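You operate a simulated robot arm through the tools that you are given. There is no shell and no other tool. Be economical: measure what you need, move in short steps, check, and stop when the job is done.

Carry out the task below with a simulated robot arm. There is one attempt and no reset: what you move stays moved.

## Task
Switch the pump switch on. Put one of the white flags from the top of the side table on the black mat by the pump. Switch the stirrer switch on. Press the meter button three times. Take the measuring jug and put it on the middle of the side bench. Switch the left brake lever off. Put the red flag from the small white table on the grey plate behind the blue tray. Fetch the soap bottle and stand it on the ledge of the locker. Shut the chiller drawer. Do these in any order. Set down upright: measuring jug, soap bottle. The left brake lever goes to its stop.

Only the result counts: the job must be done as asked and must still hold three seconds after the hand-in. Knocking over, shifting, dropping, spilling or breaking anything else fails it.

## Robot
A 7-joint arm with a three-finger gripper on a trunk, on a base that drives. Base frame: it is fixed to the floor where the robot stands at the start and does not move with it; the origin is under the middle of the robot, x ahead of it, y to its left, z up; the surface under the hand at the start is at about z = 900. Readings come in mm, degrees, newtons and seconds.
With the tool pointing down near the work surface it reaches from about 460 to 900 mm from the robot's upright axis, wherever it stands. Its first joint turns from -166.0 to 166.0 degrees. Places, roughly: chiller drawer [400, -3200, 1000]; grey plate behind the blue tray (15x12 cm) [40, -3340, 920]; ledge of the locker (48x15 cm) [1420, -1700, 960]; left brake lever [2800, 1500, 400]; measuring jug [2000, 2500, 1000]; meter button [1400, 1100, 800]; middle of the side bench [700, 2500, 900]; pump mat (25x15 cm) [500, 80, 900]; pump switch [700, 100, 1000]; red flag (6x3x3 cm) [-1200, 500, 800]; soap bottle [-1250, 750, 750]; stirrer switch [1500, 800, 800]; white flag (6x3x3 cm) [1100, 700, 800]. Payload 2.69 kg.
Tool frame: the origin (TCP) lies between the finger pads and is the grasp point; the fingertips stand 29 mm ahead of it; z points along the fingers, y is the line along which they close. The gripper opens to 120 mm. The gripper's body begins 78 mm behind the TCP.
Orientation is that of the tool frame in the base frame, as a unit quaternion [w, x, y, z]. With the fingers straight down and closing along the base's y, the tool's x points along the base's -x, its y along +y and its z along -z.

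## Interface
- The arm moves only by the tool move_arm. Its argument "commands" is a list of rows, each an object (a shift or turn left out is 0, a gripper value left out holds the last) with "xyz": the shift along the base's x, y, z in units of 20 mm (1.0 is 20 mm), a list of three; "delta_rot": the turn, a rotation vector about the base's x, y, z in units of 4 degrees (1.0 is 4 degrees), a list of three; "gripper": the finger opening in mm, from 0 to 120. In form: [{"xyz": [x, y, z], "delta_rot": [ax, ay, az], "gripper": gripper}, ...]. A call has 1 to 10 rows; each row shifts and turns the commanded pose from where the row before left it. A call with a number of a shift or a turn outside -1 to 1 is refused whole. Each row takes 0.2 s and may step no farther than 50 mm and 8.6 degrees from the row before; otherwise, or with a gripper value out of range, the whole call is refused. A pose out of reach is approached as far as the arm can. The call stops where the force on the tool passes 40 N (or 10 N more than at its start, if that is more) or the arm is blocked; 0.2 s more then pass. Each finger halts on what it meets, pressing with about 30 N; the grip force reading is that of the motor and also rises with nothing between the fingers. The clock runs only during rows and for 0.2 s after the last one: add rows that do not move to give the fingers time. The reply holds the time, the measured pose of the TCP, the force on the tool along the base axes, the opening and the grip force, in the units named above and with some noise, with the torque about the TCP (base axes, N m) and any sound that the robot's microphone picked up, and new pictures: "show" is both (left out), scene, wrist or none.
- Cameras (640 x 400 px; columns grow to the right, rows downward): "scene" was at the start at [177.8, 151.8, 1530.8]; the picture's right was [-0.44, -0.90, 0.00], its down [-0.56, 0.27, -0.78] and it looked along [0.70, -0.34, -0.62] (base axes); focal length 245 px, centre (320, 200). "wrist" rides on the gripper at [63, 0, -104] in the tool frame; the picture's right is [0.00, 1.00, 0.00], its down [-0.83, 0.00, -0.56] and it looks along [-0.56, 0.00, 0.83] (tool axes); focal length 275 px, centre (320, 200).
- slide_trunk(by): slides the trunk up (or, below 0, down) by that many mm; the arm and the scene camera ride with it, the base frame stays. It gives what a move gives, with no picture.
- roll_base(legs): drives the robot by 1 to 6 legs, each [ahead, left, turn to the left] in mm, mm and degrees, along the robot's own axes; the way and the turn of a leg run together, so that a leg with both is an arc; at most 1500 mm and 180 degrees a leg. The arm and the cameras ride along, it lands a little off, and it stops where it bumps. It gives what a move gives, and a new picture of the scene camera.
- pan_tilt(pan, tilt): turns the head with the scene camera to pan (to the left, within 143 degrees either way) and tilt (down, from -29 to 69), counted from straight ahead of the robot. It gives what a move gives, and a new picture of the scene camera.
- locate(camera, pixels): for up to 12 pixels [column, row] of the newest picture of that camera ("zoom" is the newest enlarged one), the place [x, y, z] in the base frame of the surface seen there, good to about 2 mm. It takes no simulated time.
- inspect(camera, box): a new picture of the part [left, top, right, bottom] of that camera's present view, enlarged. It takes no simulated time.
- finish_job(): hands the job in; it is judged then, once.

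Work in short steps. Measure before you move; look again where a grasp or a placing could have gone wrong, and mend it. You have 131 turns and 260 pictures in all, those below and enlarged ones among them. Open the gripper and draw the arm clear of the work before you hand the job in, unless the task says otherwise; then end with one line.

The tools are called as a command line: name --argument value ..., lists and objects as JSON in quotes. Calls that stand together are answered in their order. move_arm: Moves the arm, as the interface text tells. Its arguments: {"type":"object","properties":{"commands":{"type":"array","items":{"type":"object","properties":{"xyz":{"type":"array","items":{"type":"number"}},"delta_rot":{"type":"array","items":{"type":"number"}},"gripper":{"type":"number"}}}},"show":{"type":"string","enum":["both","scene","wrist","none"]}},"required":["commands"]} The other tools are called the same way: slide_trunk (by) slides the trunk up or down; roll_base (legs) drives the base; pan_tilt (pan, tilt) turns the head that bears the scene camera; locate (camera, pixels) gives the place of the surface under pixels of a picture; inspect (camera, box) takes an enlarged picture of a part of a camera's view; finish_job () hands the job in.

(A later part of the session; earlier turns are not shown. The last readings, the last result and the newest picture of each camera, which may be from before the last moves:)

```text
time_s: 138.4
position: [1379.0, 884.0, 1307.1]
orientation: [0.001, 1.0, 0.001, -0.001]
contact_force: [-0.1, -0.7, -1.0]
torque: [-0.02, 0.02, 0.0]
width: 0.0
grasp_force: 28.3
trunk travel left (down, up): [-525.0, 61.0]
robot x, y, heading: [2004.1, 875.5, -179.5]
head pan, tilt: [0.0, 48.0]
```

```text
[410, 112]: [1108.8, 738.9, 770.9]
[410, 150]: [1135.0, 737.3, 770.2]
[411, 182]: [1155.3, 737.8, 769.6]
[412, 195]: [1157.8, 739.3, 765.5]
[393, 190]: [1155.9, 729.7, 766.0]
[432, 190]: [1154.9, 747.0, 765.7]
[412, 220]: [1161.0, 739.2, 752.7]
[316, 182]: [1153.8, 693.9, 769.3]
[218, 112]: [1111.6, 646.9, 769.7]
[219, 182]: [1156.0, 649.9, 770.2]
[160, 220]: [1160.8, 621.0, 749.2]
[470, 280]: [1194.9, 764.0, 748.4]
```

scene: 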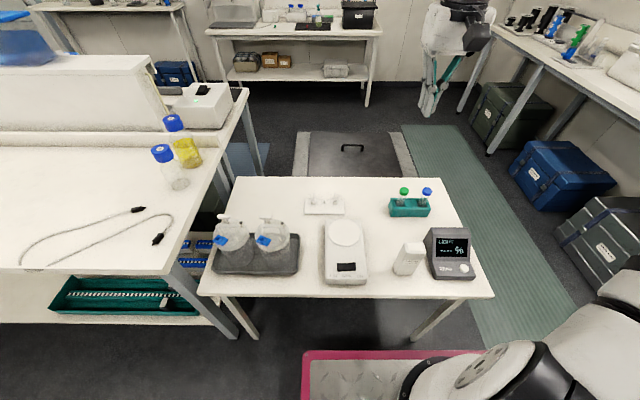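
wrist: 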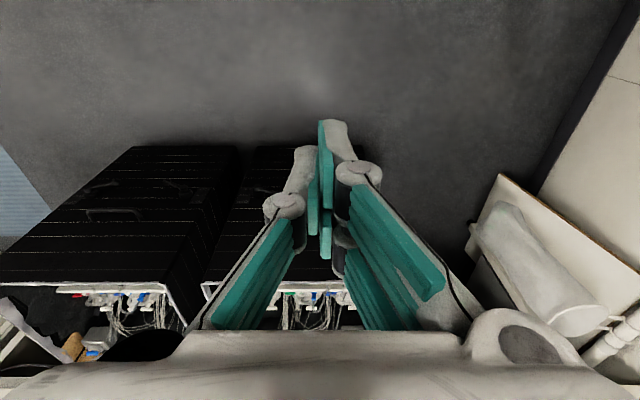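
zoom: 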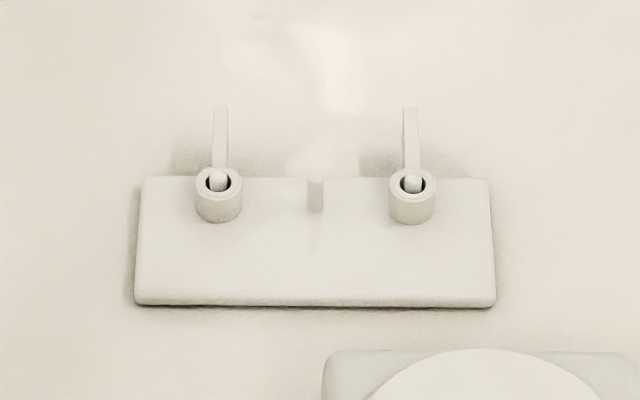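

Button top: centre (1450,1146,778.5), horizontal face. I move above it with closed gripper.

move_arm --commands '[{"xyz": [0.36, 1, -0.6]}, {"xyz": [0.36, 1, -0.6]}, {"xyz": [0.36, 1, -0.6]}, {"xyz": [0.36, 1, -0.6]}, {"xyz": [0.36, 1, -0.6]}, {"xyz": [0.36, 1, -0.6]}, {"xyz": [0.36, 1, -0.6]}, {"xyz": [0.36, 1, -0.6]}, {"xyz": [0.36, 1, -0.6]}, {"xyz": [0.3, 1, -0.6]}]' --show "none"

move_arm --commands '[{"xyz": [0, 1, -1]}, {"xyz": [0, 1, -1]}, {"xyz": [0, 1, -1]}, {"xyz": [0, 0.1, -1]}, {"xyz": [0, 0, -1]}, {"xyz": [0, 0, -1]}, {"xyz": [0, 0, -1]}, {"xyz": [0, 0, -1]}, {"xyz": [0, 0, -1]}, {"xyz": [0, 0, -1]}]' --show "none"

move_arm --commands '[{"xyz": [0, 0, -1]}, {"xyz": [0, 0, -1]}, {"xyz": [0, 0, -1]}, {"xyz": [0, 0, -1]}, {"xyz": [0, 0, -1]}, {}]' --show "both"

```text
time_s: 140.7
position: [1449.4, 1084.8, 1186.7]
orientation: [0.001, 1.0, 0.001, -0.001]
contact_force: [0.1, 0.0, 0.2]
torque: [0.01, -0.03, 0.01]
width: 0.0
grasp_force: 28.6
trunk travel left (down, up): [-525.0, 61.0]
robot x, y, heading: [2001.2, 879.4, -179.4]
head pan, tilt: [0.0, 48.0]
```

```text
time_s: 142.8
position: [1450.0, 1146.1, 986.9]
orientation: [0.001, 1.0, 0.002, -0.001]
contact_force: [1.2, -0.4, 0.8]
torque: [0.02, -0.01, 0.0]
width: 0.0
grasp_force: 28.6
trunk travel left (down, up): [-525.0, 61.0]
robot x, y, heading: [2000.4, 877.2, -179.3]
head pan, tilt: [0.0, 48.0]
```

```text
time_s: 144.2
position: [1450.5, 1144.4, 886.3]
orientation: [0.001, 1.0, 0.001, -0.001]
contact_force: [-0.5, -1.0, -0.2]
torque: [0.0, -0.05, 0.04]
width: 0.1
grasp_force: 28.5
trunk travel left (down, up): [-525.0, 61.0]
robot x, y, heading: [1996.5, 878.2, -179.2]
head pan, tilt: [0.0, 48.0]
```

scene: 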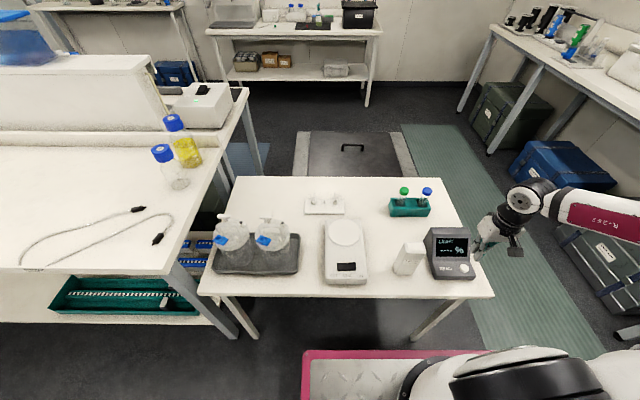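
wrist: 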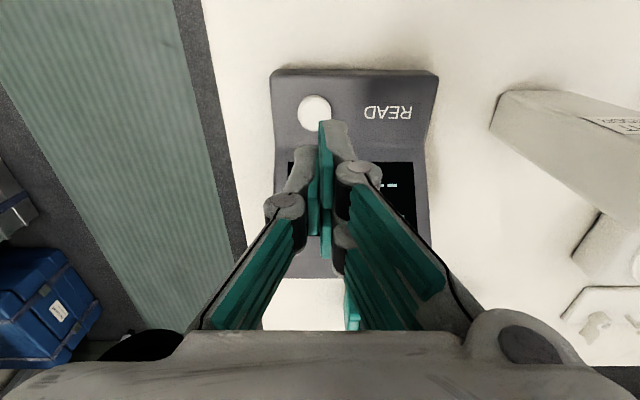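

In the wrist view the button is at (314,112), just ahead of where the tips will land; I measure it.

locate --camera "wrist" --pixels '[[314, 100], [314, 112], [312, 122], [303, 112], [325, 112]]'

inspect --camera "scene" --box '[420, 215, 500, 290]'

```text
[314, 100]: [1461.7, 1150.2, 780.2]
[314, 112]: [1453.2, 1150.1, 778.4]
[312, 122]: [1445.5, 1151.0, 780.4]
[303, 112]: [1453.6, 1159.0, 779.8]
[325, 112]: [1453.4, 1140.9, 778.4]
```

```text
5.33 times, centred on (460, 252) of scene
```

zoom: 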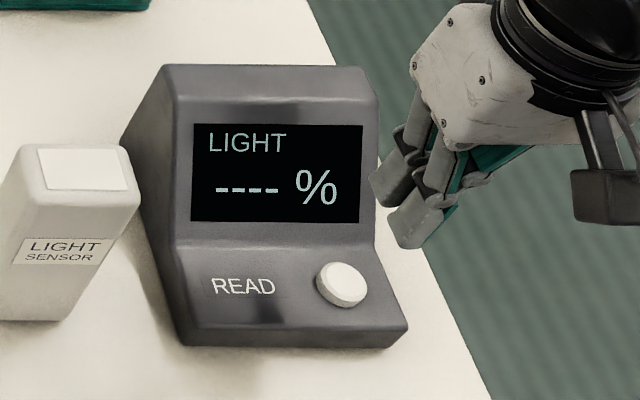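

Button centre (1453,1150,779). First press: descend to just above, then small steps.

move_arm --commands '[{"xyz": [0.13, 0.22, -1]}, {"xyz": [0, 0, -1]}, {"xyz": [0, 0, -1]}, {"xyz": [0, 0, -0.6]}, {"xyz": [0, 0, -0.2]}, {"xyz": [0, 0, -0.2]}, {"xyz": [0, 0, -0.2]}]' --show "none"

inspect --camera "scene" --box '[420, 215, 500, 290]'

```text
time_s: 145.8
position: [1452.5, 1150.5, 803.3]
orientation: [0.001, 1.0, 0.0, -0.001]
contact_force: [-1.3, -0.5, 2.3]
torque: [0.0, 0.0, 0.0]
width: 6.0
grasp_force: 28.6
trunk travel left (down, up): [-525.0, 61.0]
robot x, y, heading: [2002.1, 876.3, -179.2]
head pan, tilt: [0.0, 48.0]
```

```text
5.33 times, centred on (460, 252) of scene
```

zoom: 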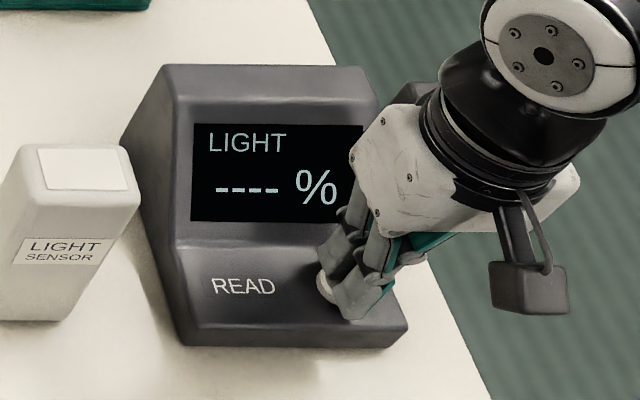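

Only 2 N, no click yet. I press on in 2–3 mm steps.

move_arm --commands '[{"xyz": [0, 0, -0.12]}, {"xyz": [0, 0, -0.12]}]' --show "none"

inspect --camera "scene" --box '[420, 215, 500, 290]'

```text
time_s: 146.4
position: [1452.0, 1150.1, 800.2]
orientation: [0.001, 1.0, 0.001, -0.001]
contact_force: [-0.6, -1.6, 14.1]
torque: [0.01, 0.03, -0.01]
width: 5.9
grasp_force: 28.4
trunk travel left (down, up): [-525.0, 61.0]
robot x, y, heading: [2000.3, 875.1, -179.3]
head pan, tilt: [0.0, 48.0]
heard: click
```

```text
5.33 times, centred on (460, 252) of scene
```

zoom: 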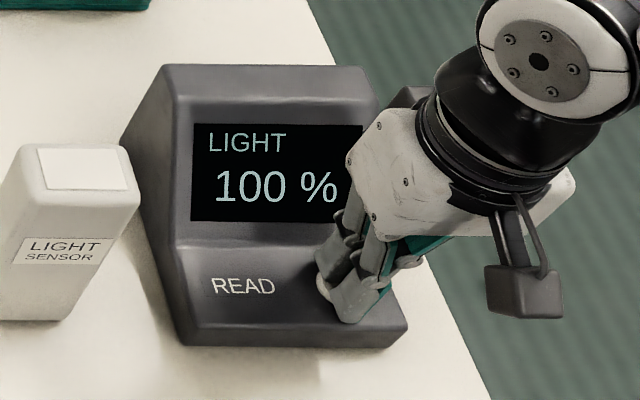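

Click one, display reads 100 %. I release up 15 mm and press again to the same depth.

move_arm --commands '[{"xyz": [0, 0, 0.4]}, {"xyz": [0, 0, 0.4]}, {}, {}]' --show "none"

move_arm --commands '[{"xyz": [0, 0, -0.3]}, {"xyz": [0, 0, -0.25]}, {"xyz": [0, 0, -0.15]}, {"xyz": [0, 0, -0.12]}, {}]' --show "none"

```text
time_s: 147.4
position: [1452.4, 1150.1, 813.6]
orientation: [0.001, 1.0, 0.001, 0.0]
contact_force: [0.2, -0.3, -0.6]
torque: [0.01, -0.03, -0.01]
width: 0.0
grasp_force: 28.8
trunk travel left (down, up): [-525.0, 61.0]
robot x, y, heading: [2001.9, 877.8, -179.3]
head pan, tilt: [0.0, 48.0]
```

```text
time_s: 148.7
position: [1452.6, 1150.0, 800.4]
orientation: [0.001, 1.0, 0.003, -0.002]
contact_force: [-1.7, -2.3, 16.4]
torque: [-0.08, 0.05, -0.02]
width: 5.9
grasp_force: 27.7
trunk travel left (down, up): [-525.0, 61.0]
robot x, y, heading: [2003.0, 873.2, -179.4]
head pan, tilt: [0.0, 48.0]
heard: click
```

Second click. Release and press a third time, then lift away.

move_arm --commands '[{"xyz": [0, 0, 0.4]}, {"xyz": [0, 0, 0.4]}, {}, {}]' --show "none"

move_arm --commands '[{"xyz": [0, 0, -0.3]}, {"xyz": [0, 0, -0.25]}, {"xyz": [0, 0, -0.15]}, {"xyz": [0, 0, -0.12]}, {}]' --show "none"

move_arm --commands '[{"xyz": [0, 0, 1]}, {"xyz": [0, 0, 1]}, {"xyz": [0, 0, 1]}, {"xyz": [0, 0, 1]}, {"xyz": [0, 0, 1]}, {"xyz": [0, 0, 1]}, {"xyz": [0, 0, 1]}, {"xyz": [0, 0, 1]}, {"xyz": [0, 0, 1]}]' --show "none"

inspect --camera "scene" --box '[420, 215, 500, 290]'

```text
time_s: 149.7
position: [1453.5, 1149.9, 813.4]
orientation: [0.0, 1.0, 0.001, 0.0]
contact_force: [-1.1, -0.2, 0.1]
torque: [-0.01, 0.04, -0.01]
width: 0.4
grasp_force: 28.8
trunk travel left (down, up): [-525.0, 61.0]
robot x, y, heading: [2000.7, 877.0, -179.3]
head pan, tilt: [0.0, 48.0]
```

```text
time_s: 150.8
position: [1453.3, 1149.6, 797.6]
orientation: [0.001, 1.0, 0.001, -0.001]
contact_force: [2.6, -0.1, 19.6]
torque: [-0.03, -0.04, 0.01]
width: 5.9
grasp_force: 28.3
trunk travel left (down, up): [-525.0, 61.0]
robot x, y, heading: [2001.2, 878.7, -179.1]
head pan, tilt: [0.0, 48.0]
heard: click
```

```text
time_s: 152.8
position: [1453.8, 1150.2, 978.2]
orientation: [0.001, 1.0, 0.001, 0.0]
contact_force: [-0.1, -0.3, 1.6]
torque: [0.0, -0.05, -0.02]
width: 0.0
grasp_force: 28.3
trunk travel left (down, up): [-525.0, 61.0]
robot x, y, heading: [2002.8, 879.7, -179.3]
head pan, tilt: [0.0, 48.0]
```

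```text
5.33 times, centred on (460, 252) of scene
```

zoom: 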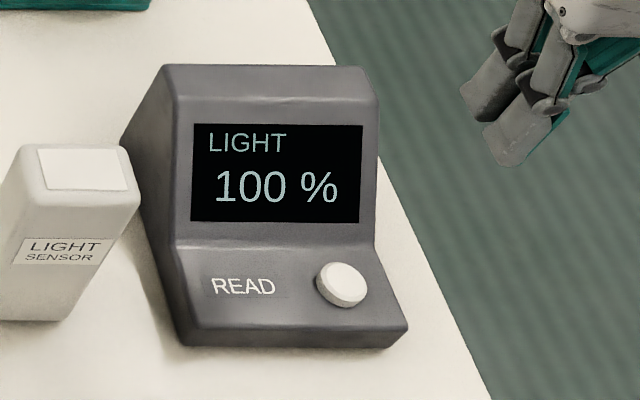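

Three clicks done. Now the stirrer: ON end at (1459,787,801). I move over it.

move_arm --commands '[{"xyz": [0.05, -1, 0.5]}, {"xyz": [0.05, -1, 0]}, {"xyz": [0.05, -1, 0]}, {"xyz": [0.05, -1, 0]}, {"xyz": [0.05, -1, 0]}, {"xyz": [0, -1, 0]}, {"xyz": [0, -1, 0]}, {"xyz": [0, -1, 0]}, {"xyz": [0, -1, 0]}, {"xyz": [0, -1, 0]}]' --show "none"

move_arm --commands '[{"xyz": [0, -1, 0]}, {"xyz": [0, -1, 0]}, {"xyz": [0, -1, 0]}, {"xyz": [0, -1, 0]}, {"xyz": [0, -1, 0]}, {"xyz": [0, -1, -0.5]}, {"xyz": [0, -1, -1]}, {"xyz": [0, -1, -1]}, {"xyz": [0, -0.2, -1]}, {"xyz": [0, 0, -1]}]' --show "wrist"

```text
time_s: 155.1
position: [1458.4, 949.7, 988.4]
orientation: [0.0, 1.0, 0.001, -0.002]
contact_force: [-0.4, 0.3, -0.1]
torque: [-0.04, 0.01, 0.02]
width: 0.0
grasp_force: 28.2
trunk travel left (down, up): [-525.0, 61.0]
robot x, y, heading: [2001.5, 879.4, -179.3]
head pan, tilt: [0.0, 48.0]
```

```text
time_s: 157.2
position: [1457.3, 786.1, 896.9]
orientation: [0.001, 1.0, 0.002, 0.0]
contact_force: [0.8, -0.6, 0.3]
torque: [-0.01, 0.01, 0.03]
width: 0.1
grasp_force: 28.9
trunk travel left (down, up): [-525.0, 61.0]
robot x, y, heading: [2001.7, 874.5, -179.5]
head pan, tilt: [0.0, 48.0]
```

wrist: 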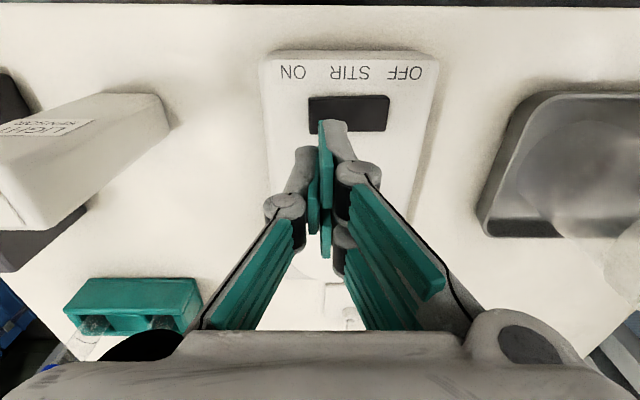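

I measure the ON end in this view, then press.

locate --camera "wrist" --pixels '[[311, 102], [312, 115], [320, 110], [345, 110], [385, 112]]'

move_arm --commands '[{"xyz": [0, 0.05, -1]}, {"xyz": [0, 0, -1]}, {"xyz": [0, 0, -1]}, {"xyz": [0, 0, -0.3]}, {"xyz": [0, 0, -0.15]}, {"xyz": [0, 0, -0.15]}, {"xyz": [0, 0, -0.15]}, {"xyz": [0, 0, -0.15]}, {"xyz": [0, 0, -0.15]}, {"xyz": [0, 0, -0.15]}]' --show "none"

```text
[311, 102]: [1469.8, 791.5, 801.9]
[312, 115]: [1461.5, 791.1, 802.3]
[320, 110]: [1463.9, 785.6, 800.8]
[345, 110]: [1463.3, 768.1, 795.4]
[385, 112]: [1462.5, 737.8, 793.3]
```

```text
time_s: 159.1
position: [1456.5, 786.1, 822.7]
orientation: [0.001, 1.0, 0.002, -0.001]
contact_force: [8.4, 4.6, 25.1]
torque: [-0.05, -0.26, 0.08]
width: 0.0
grasp_force: 28.8
trunk travel left (down, up): [-525.0, 61.0]
robot x, y, heading: [2000.0, 876.3, -179.3]
head pan, tilt: [0.0, 48.0]
heard: click
stopped in row 9: the force on the tool passed its limit at 48 N (the readings are from after the stop); the commanded pose is now the measured one
```

Click heard. I lift and check the rocker; then open for the flag.

move_arm --commands '[{"xyz": [0, 0, 1]}, {"xyz": [0, 0, 1]}, {"xyz": [0, 0, 1]}, {"xyz": [0, 0, 1]}, {"xyz": [0, 0, 1]}, {"xyz": [0, 0, 1]}]' --show "scene"

inspect --camera "wrist" --box '[260, 40, 440, 180]'

locate --camera "wrist" --pixels '[[325, 90], [345, 90], [370, 90], [316, 90]]'

```text
time_s: 160.5
position: [1455.9, 785.9, 941.4]
orientation: [0.002, 1.0, 0.002, -0.003]
contact_force: [0.0, -0.3, -0.5]
torque: [-0.01, -0.05, 0.0]
width: 0.1
grasp_force: 28.6
trunk travel left (down, up): [-525.0, 61.0]
robot x, y, heading: [1999.4, 881.3, -179.3]
head pan, tilt: [0.0, 48.0]
```

scene: 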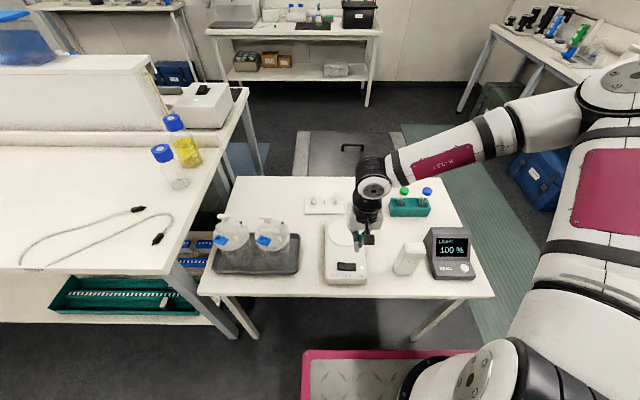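

```text
2.86 times, centred on (350, 110) of wrist
```

zoom: 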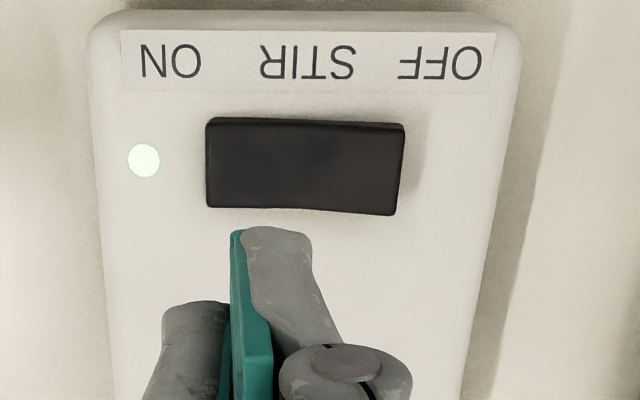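

```text
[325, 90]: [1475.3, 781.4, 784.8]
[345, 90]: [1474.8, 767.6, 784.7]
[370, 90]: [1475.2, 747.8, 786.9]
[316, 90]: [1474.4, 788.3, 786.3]
```

The stirrer lamp is green. For the flag (x≈1130) I check whether the base can move closer: measure the base's pink edge and table edge.

locate --camera "scene" --pixels '[[390, 353], [310, 353], [345, 296], [420, 335], [242, 332], [480, 298]]'

```text
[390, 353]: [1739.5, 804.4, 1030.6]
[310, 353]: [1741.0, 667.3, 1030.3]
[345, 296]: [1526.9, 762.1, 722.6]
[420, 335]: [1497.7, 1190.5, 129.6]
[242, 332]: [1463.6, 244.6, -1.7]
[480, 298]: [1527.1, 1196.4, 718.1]
```

Table edge is x≈1527; moving 70 mm forward keeps the start-like gap. I do that, then bring the opened gripper over the flag at y≈738.

roll_base --legs '[[70, 0, 0]]'

move_arm --commands '[{"xyz": [-1, -0.2, 0], "gripper": 36}, {"xyz": [-1, -0.2, 0]}, {"xyz": [-1, -0.2, 0]}, {"xyz": [-1, -0.2, 0]}, {"xyz": [-1, -0.2, 0]}, {"xyz": [-1, -0.2, 0]}, {"xyz": [-1, -0.2, 0]}, {"xyz": [-1, -0.2, 0]}, {"xyz": [-1, -0.2, 0]}, {"xyz": [-1, -0.2, 0]}]' --show "wrist"

```text
time_s: 161.5
position: [1386.2, 785.7, 943.3]
orientation: [0.001, 1.0, 0.002, -0.002]
contact_force: [-0.3, -0.1, -0.8]
torque: [-0.02, 0.01, -0.01]
width: 0.1
grasp_force: 28.3
trunk travel left (down, up): [-525.0, 61.0]
robot x, y, heading: [1932.0, 874.5, -179.0]
head pan, tilt: [0.0, 48.0]
```

scene: 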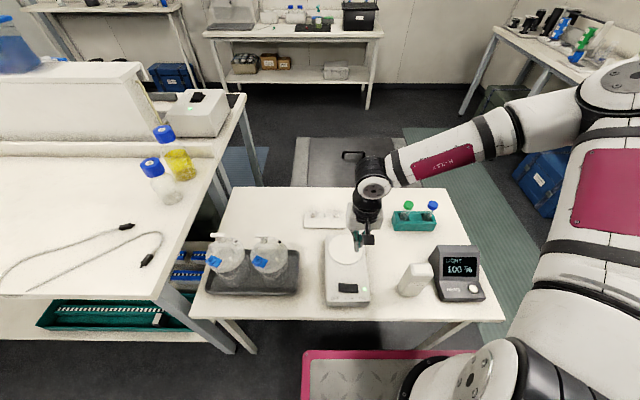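

```text
time_s: 163.7
position: [1186.4, 746.8, 941.7]
orientation: [0.002, 1.0, 0.001, -0.002]
contact_force: [-0.7, 0.0, 0.2]
torque: [0.0, -0.01, 0.0]
width: 35.9
grasp_force: 0.2
trunk travel left (down, up): [-525.0, 61.0]
robot x, y, heading: [1933.1, 879.4, -179.2]
head pan, tilt: [0.0, 48.0]
```

wrist: 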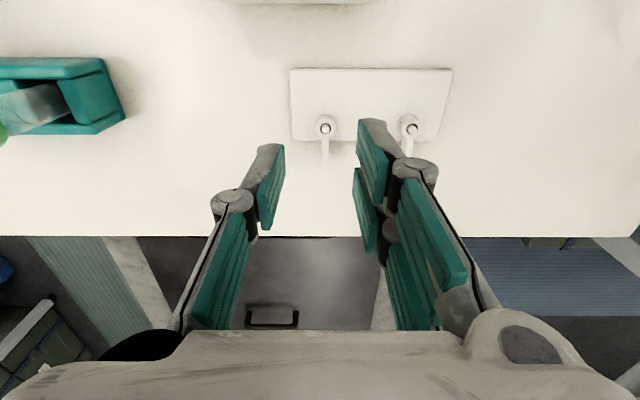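

The near flag's hub is at (326,128), tail to (325,162). I measure it from here.

inspect --camera "wrist" --box '[290, 90, 370, 180]'

locate --camera "wrist" --pixels '[[325, 122], [318, 128], [333, 128], [325, 142], [325, 150], [325, 158], [325, 136]]'

```text
4.44 times, centred on (330, 135) of wrist
```

zoom: 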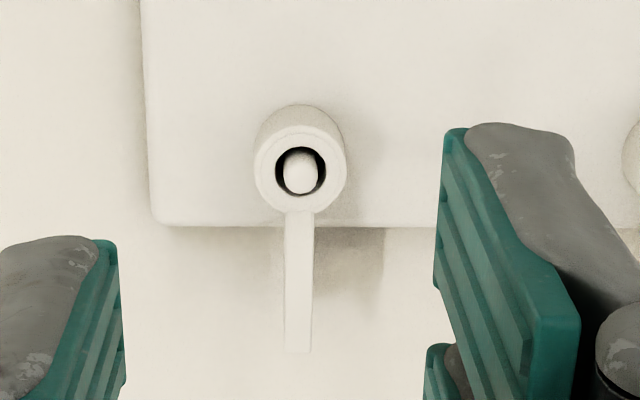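

```text
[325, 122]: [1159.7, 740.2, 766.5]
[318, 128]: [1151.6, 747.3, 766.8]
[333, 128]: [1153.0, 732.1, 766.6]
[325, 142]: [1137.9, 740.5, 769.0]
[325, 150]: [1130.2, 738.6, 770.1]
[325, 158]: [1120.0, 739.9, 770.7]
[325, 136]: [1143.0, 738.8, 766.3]
```

Tail: x 1107–1143, y≈739.5, top z 770. I descend at x≈1131 to z 778 and close.

move_arm --commands '[{"xyz": [-1, -0.37, -1]}, {"xyz": [-1, 0, -1]}, {"xyz": [-0.75, 0, -1]}, {"xyz": [0, 0, -1]}, {"xyz": [0, 0, -1]}, {"xyz": [0, 0, -1]}, {}]' --show "wrist"

```text
time_s: 165.3
position: [1147.8, 751.9, 832.9]
orientation: [0.002, 1.0, 0.001, -0.003]
contact_force: [0.3, 0.2, 0.2]
torque: [-0.01, 0.01, 0.0]
width: 35.8
grasp_force: 0.0
out of reach, approached as far as the arm can: row 4, 5, 6
trunk travel left (down, up): [-525.0, 61.0]
robot x, y, heading: [1929.1, 874.7, -179.4]
head pan, tilt: [0.0, 48.0]
```

wrist: 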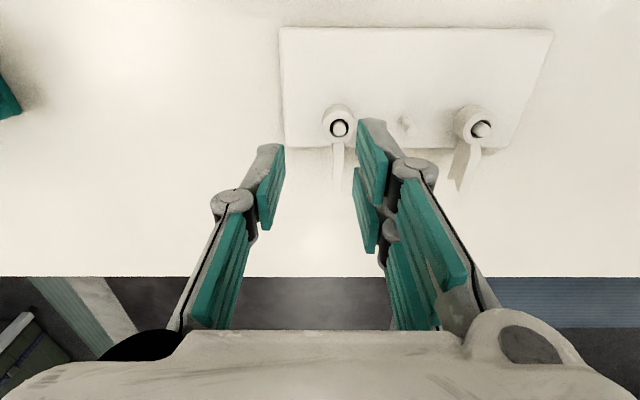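

Reach runs out because the table is low. I raise the arm and lower the trunk by the same amount.

move_arm --commands '[{"xyz": [0, 0, 1]}, {"xyz": [0, 0, 1]}, {"xyz": [0, 0, 1]}, {"xyz": [0, 0, 1]}, {"xyz": [0, 0, 1]}, {"xyz": [0, 0, 1]}, {"xyz": [0, 0, 1]}, {"xyz": [0, 0, 1]}, {"xyz": [0, 0, 1]}, {}]' --show "none"

slide_trunk --by -160

move_arm --commands '[{}]' --show "wrist"

```text
time_s: 167.5
position: [1147.1, 752.6, 1012.8]
orientation: [0.002, 1.0, 0.001, -0.002]
contact_force: [0.0, -0.4, -0.3]
torque: [0.03, -0.03, 0.02]
width: 35.9
grasp_force: 0.0
trunk travel left (down, up): [-525.0, 61.0]
robot x, y, heading: [1935.1, 878.7, -179.3]
head pan, tilt: [0.0, 48.0]
```

```text
time_s: 169.4
position: [1144.8, 751.9, 852.7]
orientation: [0.002, 1.0, 0.002, -0.001]
contact_force: [0.3, 0.2, 0.0]
torque: [0.0, 0.02, 0.01]
width: 36.0
grasp_force: 0.0
trunk travel left (down, up): [-365.0, 221.0]
robot x, y, heading: [1933.4, 874.8, -179.1]
head pan, tilt: [0.0, 48.0]
```

```text
time_s: 169.8
position: [1146.5, 751.8, 853.2]
orientation: [0.002, 1.0, 0.002, -0.003]
contact_force: [-0.4, 0.5, 1.0]
torque: [-0.02, 0.0, -0.01]
width: 36.0
grasp_force: 0.1
trunk travel left (down, up): [-365.0, 221.0]
robot x, y, heading: [1929.3, 874.3, -179.3]
head pan, tilt: [0.0, 48.0]
```

wrist: 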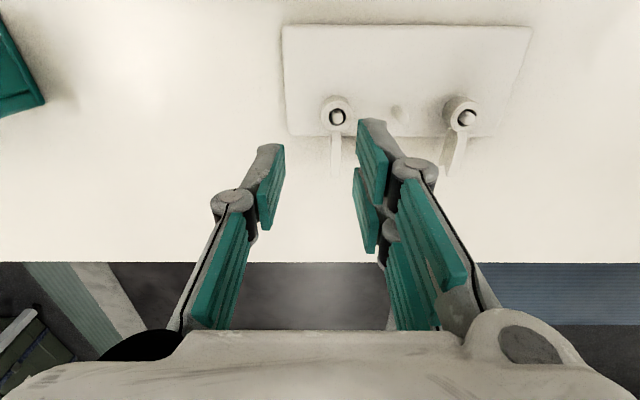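

Now at (1146,752,853). I shift −15 in x, −12 in y and go down to z≈778, stopping short to check.

move_arm --commands '[{"xyz": [-0.75, -0.6, 0]}, {"xyz": [0, 0, -1]}, {"xyz": [0, 0, -1]}, {}]' --show "wrist"

```text
time_s: 170.8
position: [1130.7, 739.0, 813.4]
orientation: [0.002, 1.0, 0.002, -0.001]
contact_force: [-0.2, 0.3, -0.5]
torque: [0.04, 0.0, -0.01]
width: 36.2
grasp_force: 0.1
trunk travel left (down, up): [-365.0, 221.0]
robot x, y, heading: [1934.8, 876.7, -179.2]
head pan, tilt: [0.0, 48.0]
```

wrist: 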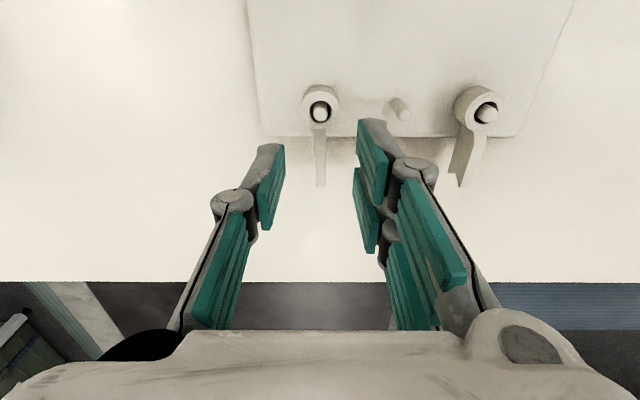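

The tail is centred between fingers. Down 36 mm and close, then lift straight up.

move_arm --commands '[{"xyz": [0, 0, -1]}, {"xyz": [0, 0, -0.8]}, {}, {"gripper": 0}, {}, {}]' --show "wrist"

```text
time_s: 172.2
position: [1130.9, 738.3, 778.6]
orientation: [0.004, 1.0, 0.002, -0.002]
contact_force: [-9.6, -15.8, -1.5]
torque: [-0.34, 0.3, -0.32]
width: 10.5
grasp_force: 29.8
trunk travel left (down, up): [-365.0, 221.0]
robot x, y, heading: [1931.6, 873.2, -179.3]
head pan, tilt: [0.0, 48.0]
```

wrist: 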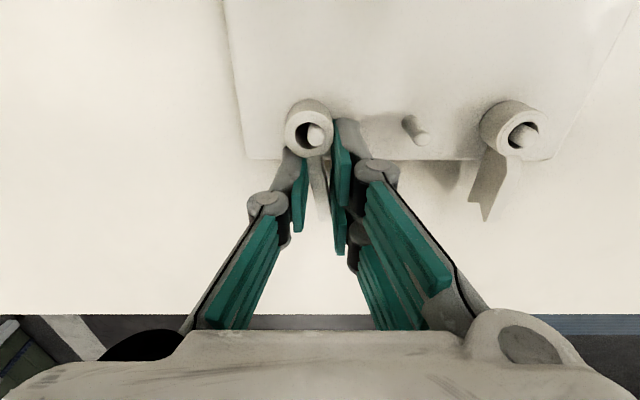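

There's a side force of 16 N, so I check whether the plate/hub moved before lifting.

locate --camera "wrist" --pixels '[[309, 120], [415, 120], [511, 120], [320, 190], [335, 135], [295, 130], [245, 155]]'

inspect --camera "wrist" --box '[260, 80, 400, 250]'

inspect --camera "scene" --box '[290, 170, 370, 230]'

```text
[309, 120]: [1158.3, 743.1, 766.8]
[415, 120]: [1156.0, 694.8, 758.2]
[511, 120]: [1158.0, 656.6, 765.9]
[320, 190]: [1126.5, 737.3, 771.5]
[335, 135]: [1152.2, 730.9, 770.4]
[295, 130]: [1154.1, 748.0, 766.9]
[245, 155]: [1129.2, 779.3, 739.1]
```

```text
2.35 times, centred on (330, 165) of wrist
```

zoom: 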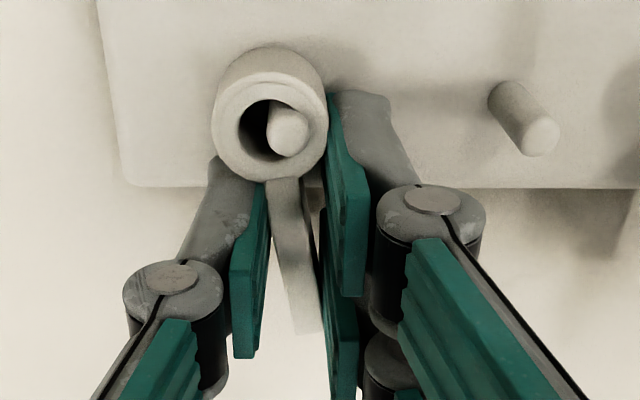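

```text
6.67 times, centred on (330, 200) of scene
```

zoom: 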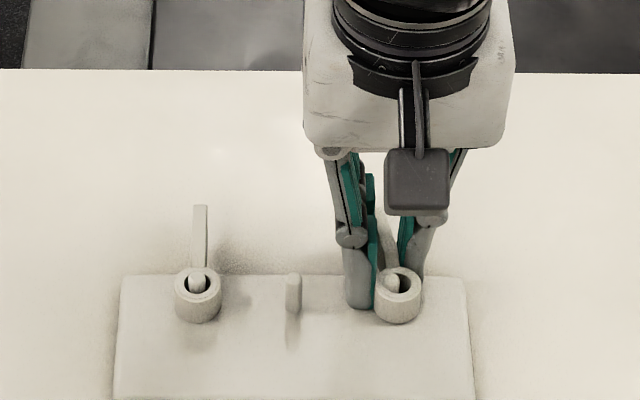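

A finger is catching the hub and skewing the flag; the plate is unmoved (middle peg y≈694.8). I reopen, shift 11 mm toward the tail's end, and re-close.

move_arm --commands '[{"gripper": 36}, {}, {"xyz": [-0.6, 0.05, 0]}, {"gripper": 0}, {}, {}]' --show "wrist"

inspect --camera "wrist" --box '[260, 80, 400, 250]'

```text
time_s: 173.6
position: [1118.7, 740.0, 778.4]
orientation: [0.002, 1.0, 0.002, -0.002]
contact_force: [-0.6, -0.5, 0.5]
torque: [0.01, -0.01, 0.01]
width: 5.9
grasp_force: 30.2
trunk travel left (down, up): [-365.0, 221.0]
robot x, y, heading: [1932.3, 879.4, -179.3]
head pan, tilt: [0.0, 48.0]
```

wrist: 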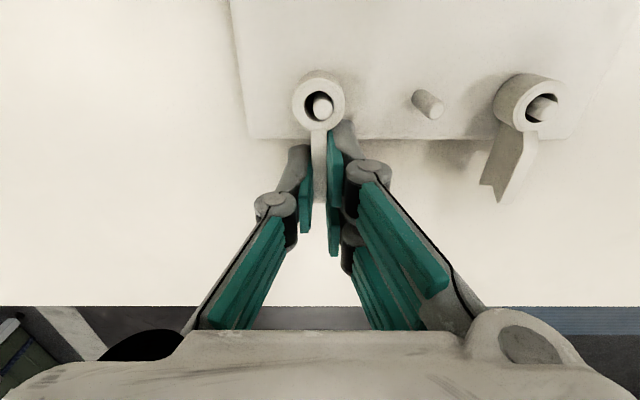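

```text
2.35 times, centred on (330, 165) of wrist
```

zoom: 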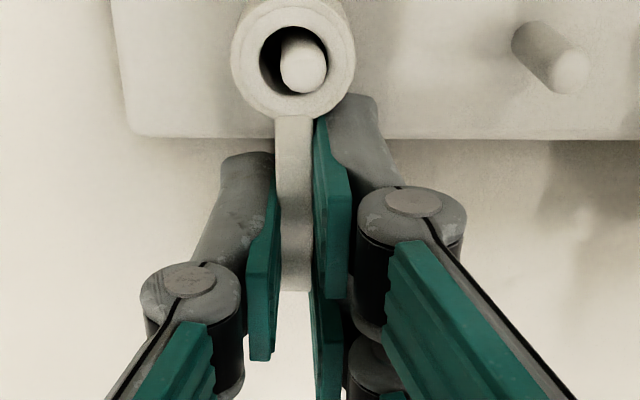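

Clean grip (width 5.9, no side force). I lift straight up off the peg.

move_arm --commands '[{"xyz": [0, 0, 0.4]}, {"xyz": [0, 0, 0.4]}, {"xyz": [0, 0, 0.5]}, {"xyz": [0, 0, 1]}, {"xyz": [0, 0, 1]}, {"xyz": [0, 0, 1]}, {"xyz": [0, 0, 1]}, {"xyz": [0, 0, 1]}, {"xyz": [0, 0, 1]}, {"xyz": [0, 0, 1]}]' --show "wrist"

inspect --camera "scene" --box '[290, 150, 390, 230]'

```text
time_s: 175.8
position: [1118.9, 740.6, 943.5]
orientation: [0.002, 1.0, 0.001, -0.002]
contact_force: [0.2, 0.7, -0.1]
torque: [0.0, 0.01, -0.01]
width: 6.0
grasp_force: 30.2
trunk travel left (down, up): [-365.0, 221.0]
robot x, y, heading: [1936.9, 872.5, -179.3]
head pan, tilt: [0.0, 48.0]
```

wrist: 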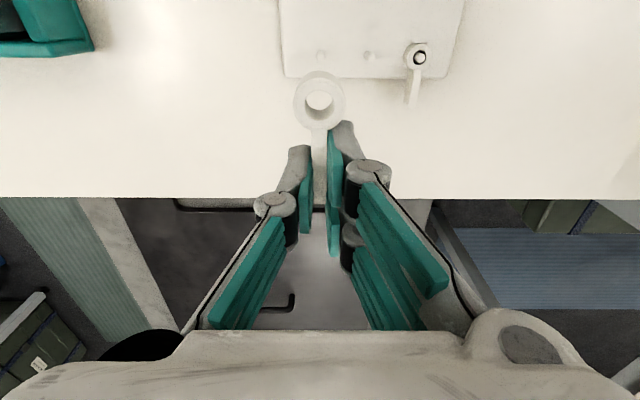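

```text
5.00 times, centred on (340, 190) of scene
```

zoom: 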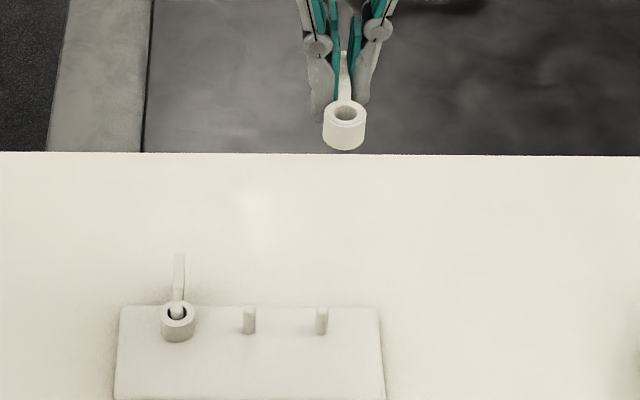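

The flag is off its peg and the plate is undisturbed. I raise the trunk and arm and retract for driving.

slide_trunk --by 160

move_arm --commands '[{"xyz": [1, 0.6, 1]}, {"xyz": [1, 0.6, 1]}, {"xyz": [1, 0.6, 1]}, {"xyz": [1, 0.6, 1]}, {"xyz": [1, 0.6, 1]}, {"xyz": [1, 0.6, 1]}, {"xyz": [1, 0.6, 1]}, {"xyz": [1, 0.6, 1]}, {"xyz": [1, 0.6, 1]}, {"xyz": [1, 0.6, 1]}]' --show "none"

roll_base --legs '[[-60, 0, 0], [0, -850, 0], [1000, 0, 0], [1130, 0, 0], [0, 0, 180]]'

```text
time_s: 177.6
position: [1118.9, 740.0, 1101.9]
orientation: [0.002, 1.0, 0.001, -0.002]
contact_force: [0.0, -0.4, -0.3]
torque: [-0.01, -0.01, 0.0]
width: 6.0
grasp_force: 29.8
trunk travel left (down, up): [-525.0, 61.0]
robot x, y, heading: [1929.9, 875.4, -179.4]
head pan, tilt: [0.0, 48.0]
```

```text
time_s: 179.8
position: [1319.6, 859.3, 1302.6]
orientation: [0.002, 1.0, 0.002, -0.002]
contact_force: [-0.3, 0.4, 0.3]
torque: [0.05, -0.04, 0.0]
width: 5.8
grasp_force: 30.0
trunk travel left (down, up): [-525.0, 61.0]
robot x, y, heading: [1935.1, 875.2, -179.3]
head pan, tilt: [0.0, 48.0]
```

```text
time_s: 202.3
position: [472.7, 1714.6, 1303.8]
orientation: [0.002, -0.002, 1.0, 0.001]
contact_force: [-1.1, 0.3, -0.5]
torque: [-0.03, 0.02, 0.01]
width: 6.0
grasp_force: 29.5
trunk travel left (down, up): [-525.0, 61.0]
robot x, y, heading: [-141.9, 1696.8, 0.7]
head pan, tilt: [0.0, 48.0]
```

scene: 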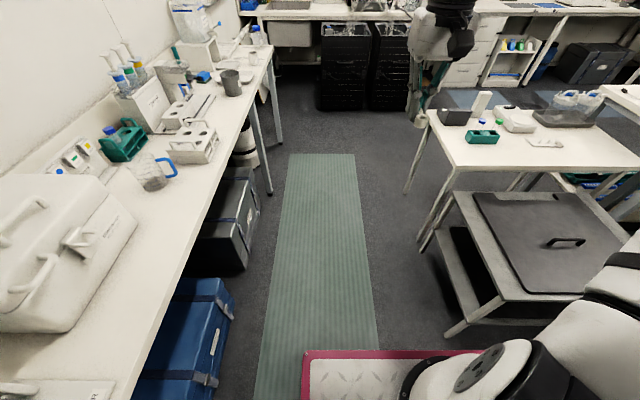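

Still held (width 6). I drive right ~1640 mm to stand in front of the mat.

roll_base --legs '[[0, -1450, 0], [0, -190, -0.7]]'

pan_tilt --pan 5 --tilt 45

```text
time_s: 210.8
position: [482.0, 47.4, 1302.8]
orientation: [0.002, 0.01, 1.0, 0.001]
contact_force: [0.5, -0.2, -0.1]
torque: [0.04, -0.02, 0.01]
width: 5.9
grasp_force: 29.8
trunk travel left (down, up): [-525.0, 61.0]
robot x, y, heading: [-131.7, 46.1, -0.6]
head pan, tilt: [0.0, 48.0]
```

scene: 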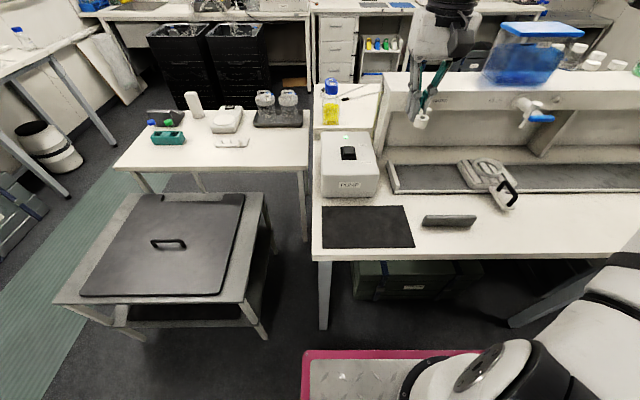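

```text
time_s: 211.4
position: [482.6, 48.3, 1301.8]
orientation: [0.002, 0.01, 1.0, 0.002]
contact_force: [-0.9, 0.0, -0.2]
torque: [0.0, 0.01, 0.0]
width: 5.7
grasp_force: 30.4
trunk travel left (down, up): [-525.0, 61.0]
robot x, y, heading: [-131.6, 48.1, -0.5]
head pan, tilt: [5.0, 45.0]
```

scene: 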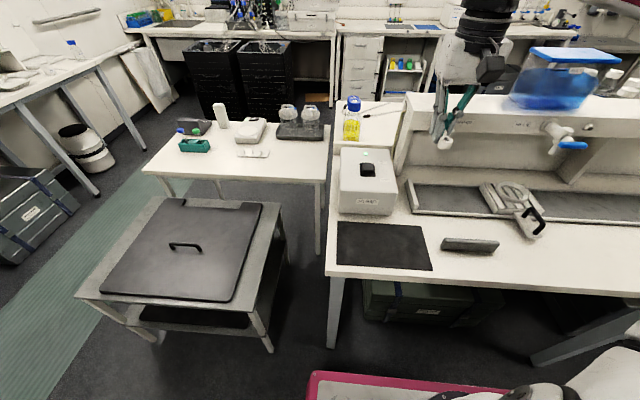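

Flag's hub is toward the robot. I move over the mat at (505,90) and descend, stopping above.

move_arm --commands '[{"xyz": [0.3, 0.5, -1]}, {"xyz": [0.3, 0.5, -1]}, {"xyz": [0.3, 0.5, -1]}, {"xyz": [0.25, 0.6, -1]}, {"xyz": [0, 0, -1]}, {"xyz": [0, 0, -1]}, {"xyz": [0, 0, -1]}, {"xyz": [0, 0, -1]}, {"xyz": [0, 0, -1]}, {"xyz": [0, 0, -1]}]' --show "none"

move_arm --commands '[{"xyz": [0, 0, -1]}, {"xyz": [0, 0, -1]}, {"xyz": [0, 0, -1]}, {"xyz": [0, 0, -1]}, {"xyz": [0, 0, -1]}, {"xyz": [0, 0, -1]}, {}]' --show "both"

inspect --camera "scene" --box '[330, 190, 450, 280]'

```text
time_s: 213.6
position: [504.3, 90.4, 1101.4]
orientation: [0.003, 0.009, 1.0, 0.001]
contact_force: [-0.8, 0.5, -0.7]
torque: [0.03, -0.01, -0.04]
width: 5.8
grasp_force: 29.9
trunk travel left (down, up): [-525.0, 61.0]
robot x, y, heading: [-129.2, 47.1, -0.6]
head pan, tilt: [5.0, 45.0]
```

```text
time_s: 215.2
position: [504.5, 90.3, 982.0]
orientation: [0.003, 0.009, 1.0, 0.002]
contact_force: [-0.5, 0.0, 0.2]
torque: [-0.01, -0.01, -0.02]
width: 5.9
grasp_force: 29.9
trunk travel left (down, up): [-525.0, 61.0]
robot x, y, heading: [-129.5, 46.8, -0.5]
head pan, tilt: [5.0, 45.0]
```

scene: 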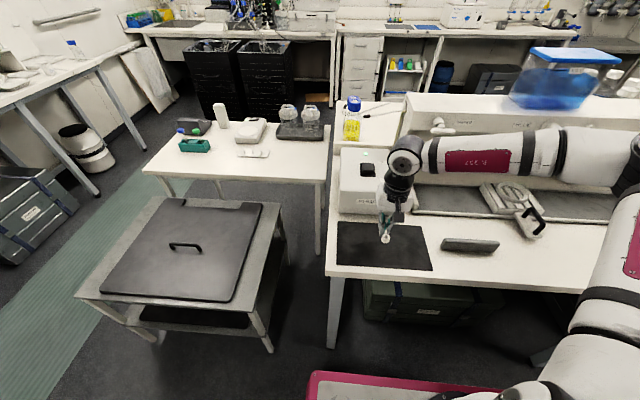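
wrist: 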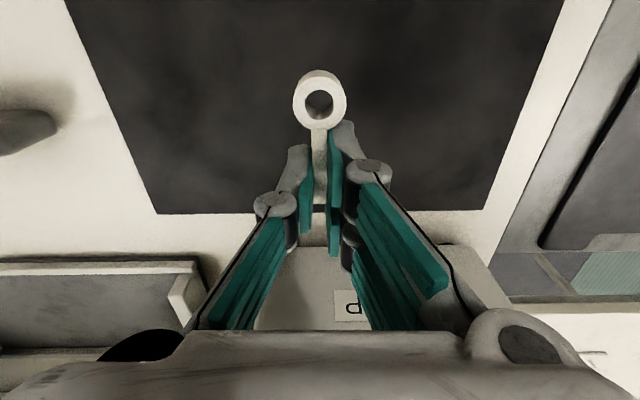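

```text
4.44 times, centred on (390, 235) of scene
```

zoom: 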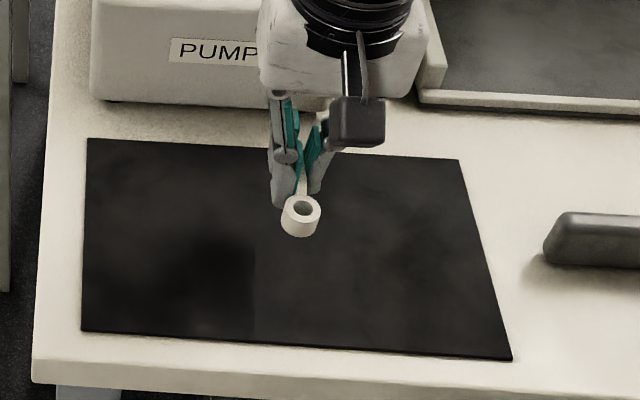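

Well placed over the mat. I lower gently until contact.

move_arm --commands '[{"xyz": [0, 0, -1]}, {"xyz": [0, 0, -0.8]}, {"xyz": [0, 0, -0.15]}, {"xyz": [0, 0, -0.1]}, {}]' --show "none"

```text
time_s: 216.4
position: [504.7, 90.4, 943.1]
orientation: [0.002, 0.009, 1.0, 0.001]
contact_force: [0.3, 0.1, 0.5]
torque: [0.01, -0.03, 0.01]
width: 6.0
grasp_force: 30.5
trunk travel left (down, up): [-525.0, 61.0]
robot x, y, heading: [-128.0, 47.7, -0.5]
head pan, tilt: [5.0, 45.0]
```

No contact yet; I continue in 2 mm steps.

move_arm --commands '[{"xyz": [0, 0, -0.1]}, {"xyz": [0, 0, -0.1]}, {}]' --show "none"

inspect --camera "scene" --box '[360, 210, 430, 260]'

```text
time_s: 217.2
position: [505.9, 91.3, 938.2]
orientation: [0.002, 0.009, 1.0, 0.002]
contact_force: [-0.5, 0.0, 0.6]
torque: [-0.01, -0.04, -0.01]
width: 5.9
grasp_force: 29.9
trunk travel left (down, up): [-525.0, 61.0]
robot x, y, heading: [-129.8, 44.9, -0.7]
head pan, tilt: [5.0, 45.0]
```

```text
8.00 times, centred on (395, 235) of scene
```

zoom: 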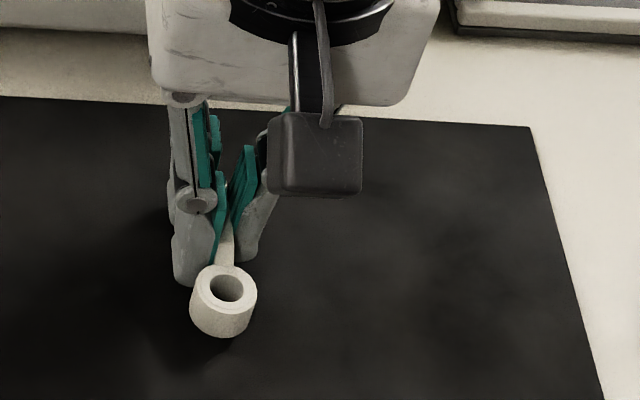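

move_arm --commands '[{"xyz": [0, 0, -0.1]}, {"xyz": [0, 0, -0.1]}, {}]' --show "none"

```text
time_s: 218.0
position: [504.6, 90.7, 934.6]
orientation: [0.002, 0.01, 1.0, 0.002]
contact_force: [0.1, 1.2, -0.4]
torque: [-0.03, -0.03, 0.05]
width: 5.8
grasp_force: 29.9
trunk travel left (down, up): [-525.0, 61.0]
robot x, y, heading: [-130.1, 43.5, -0.5]
head pan, tilt: [5.0, 45.0]
```

Hub bottom should be about 2 mm above the mat now. One more small step, then open and rise.

move_arm --commands '[{"xyz": [0, 0, -0.08]}, {"gripper": 30}, {}, {"xyz": [0, 0, 0.5]}, {"xyz": [0, 0, 1]}, {"xyz": [0, 0, 1]}, {"xyz": [0, 0, 1]}, {"xyz": [0, 0, 1]}, {"xyz": [0, 0, 1]}]' --show "wrist"

inspect --camera "scene" --box '[330, 190, 450, 280]'

```text
time_s: 220.0
position: [505.2, 89.6, 1043.3]
orientation: [0.003, 0.01, 1.0, 0.002]
contact_force: [-0.1, 0.4, -1.1]
torque: [0.02, -0.01, -0.02]
width: 29.9
grasp_force: 0.1
trunk travel left (down, up): [-525.0, 61.0]
robot x, y, heading: [-131.7, 45.8, -0.7]
head pan, tilt: [5.0, 45.0]
```

wrist: 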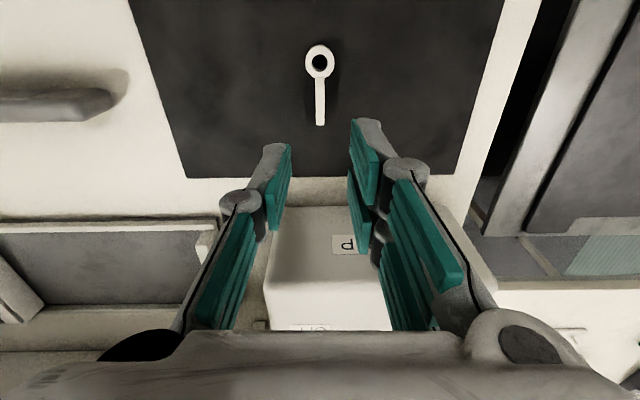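

```text
4.44 times, centred on (390, 235) of scene
```

zoom: 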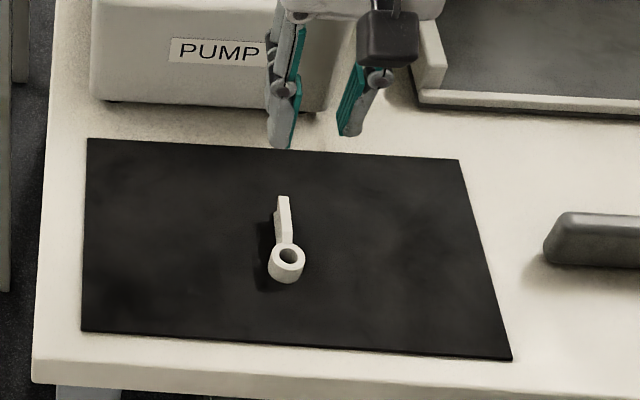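

White flag lies on the mat. Now behind: I raise the arm, turn around (via the left), and shift toward y≈600 to see the red flag and soap bottle.

move_arm --commands '[{"xyz": [0, -0.2, 1]}, {"xyz": [0, -0.2, 1]}, {"xyz": [0, -0.2, 1]}, {"xyz": [0, -0.2, 1]}, {"xyz": [0, -0.2, 1]}, {"xyz": [0, -0.2, 1]}, {"xyz": [0, -0.2, 1]}, {"xyz": [0, -0.2, 1]}, {"xyz": [0, -0.2, 1]}, {"xyz": [0, -0.2, 1]}]' --show "none"

roll_base --legs '[[-150, 0, 0], [0, 0, 180], [0, -500, 0]]'

pan_tilt --pan 0 --tilt 42

```text
time_s: 222.2
position: [505.0, 50.5, 1242.5]
orientation: [0.002, 0.009, 1.0, 0.002]
contact_force: [-0.1, 0.3, 0.3]
torque: [0.04, 0.02, -0.02]
width: 30.4
grasp_force: 0.2
trunk travel left (down, up): [-525.0, 61.0]
robot x, y, heading: [-128.4, 47.3, -0.4]
head pan, tilt: [5.0, 45.0]
```

```text
time_s: 233.4
position: [-890.5, 568.1, 1242.3]
orientation: [0.002, 1.0, -0.03, -0.002]
contact_force: [0.7, 0.2, 1.4]
torque: [-0.01, 0.03, -0.03]
width: 30.1
grasp_force: 0.0
trunk travel left (down, up): [-525.0, 61.0]
robot x, y, heading: [-256.2, 548.2, 177.5]
head pan, tilt: [5.0, 45.0]
```

scene: 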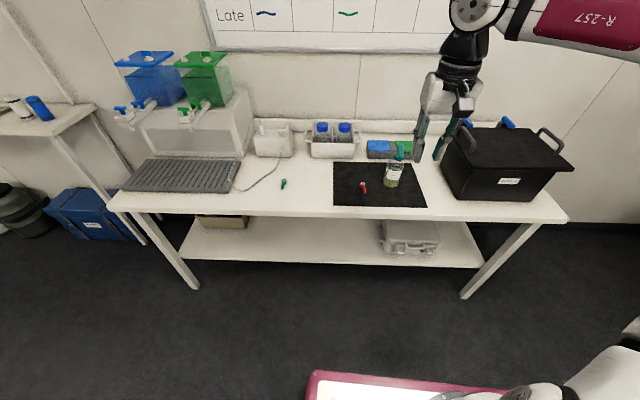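

```text
time_s: 234.0
position: [-890.1, 567.9, 1242.0]
orientation: [0.002, 1.0, -0.03, -0.002]
contact_force: [0.1, 0.0, 0.1]
torque: [0.02, 0.0, 0.0]
width: 30.0
grasp_force: 0.2
trunk travel left (down, up): [-525.0, 61.0]
robot x, y, heading: [-253.8, 545.0, 177.4]
head pan, tilt: [0.0, 42.0]
```

scene: 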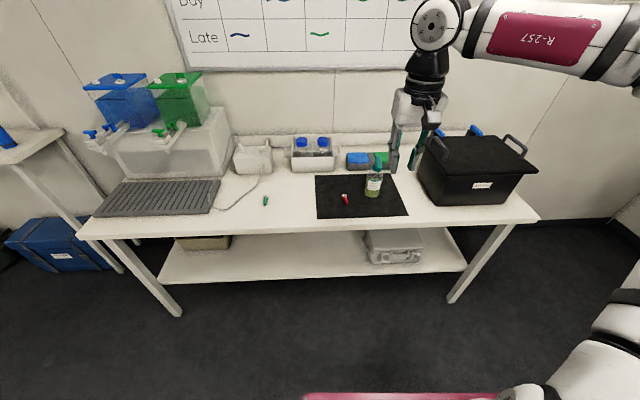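

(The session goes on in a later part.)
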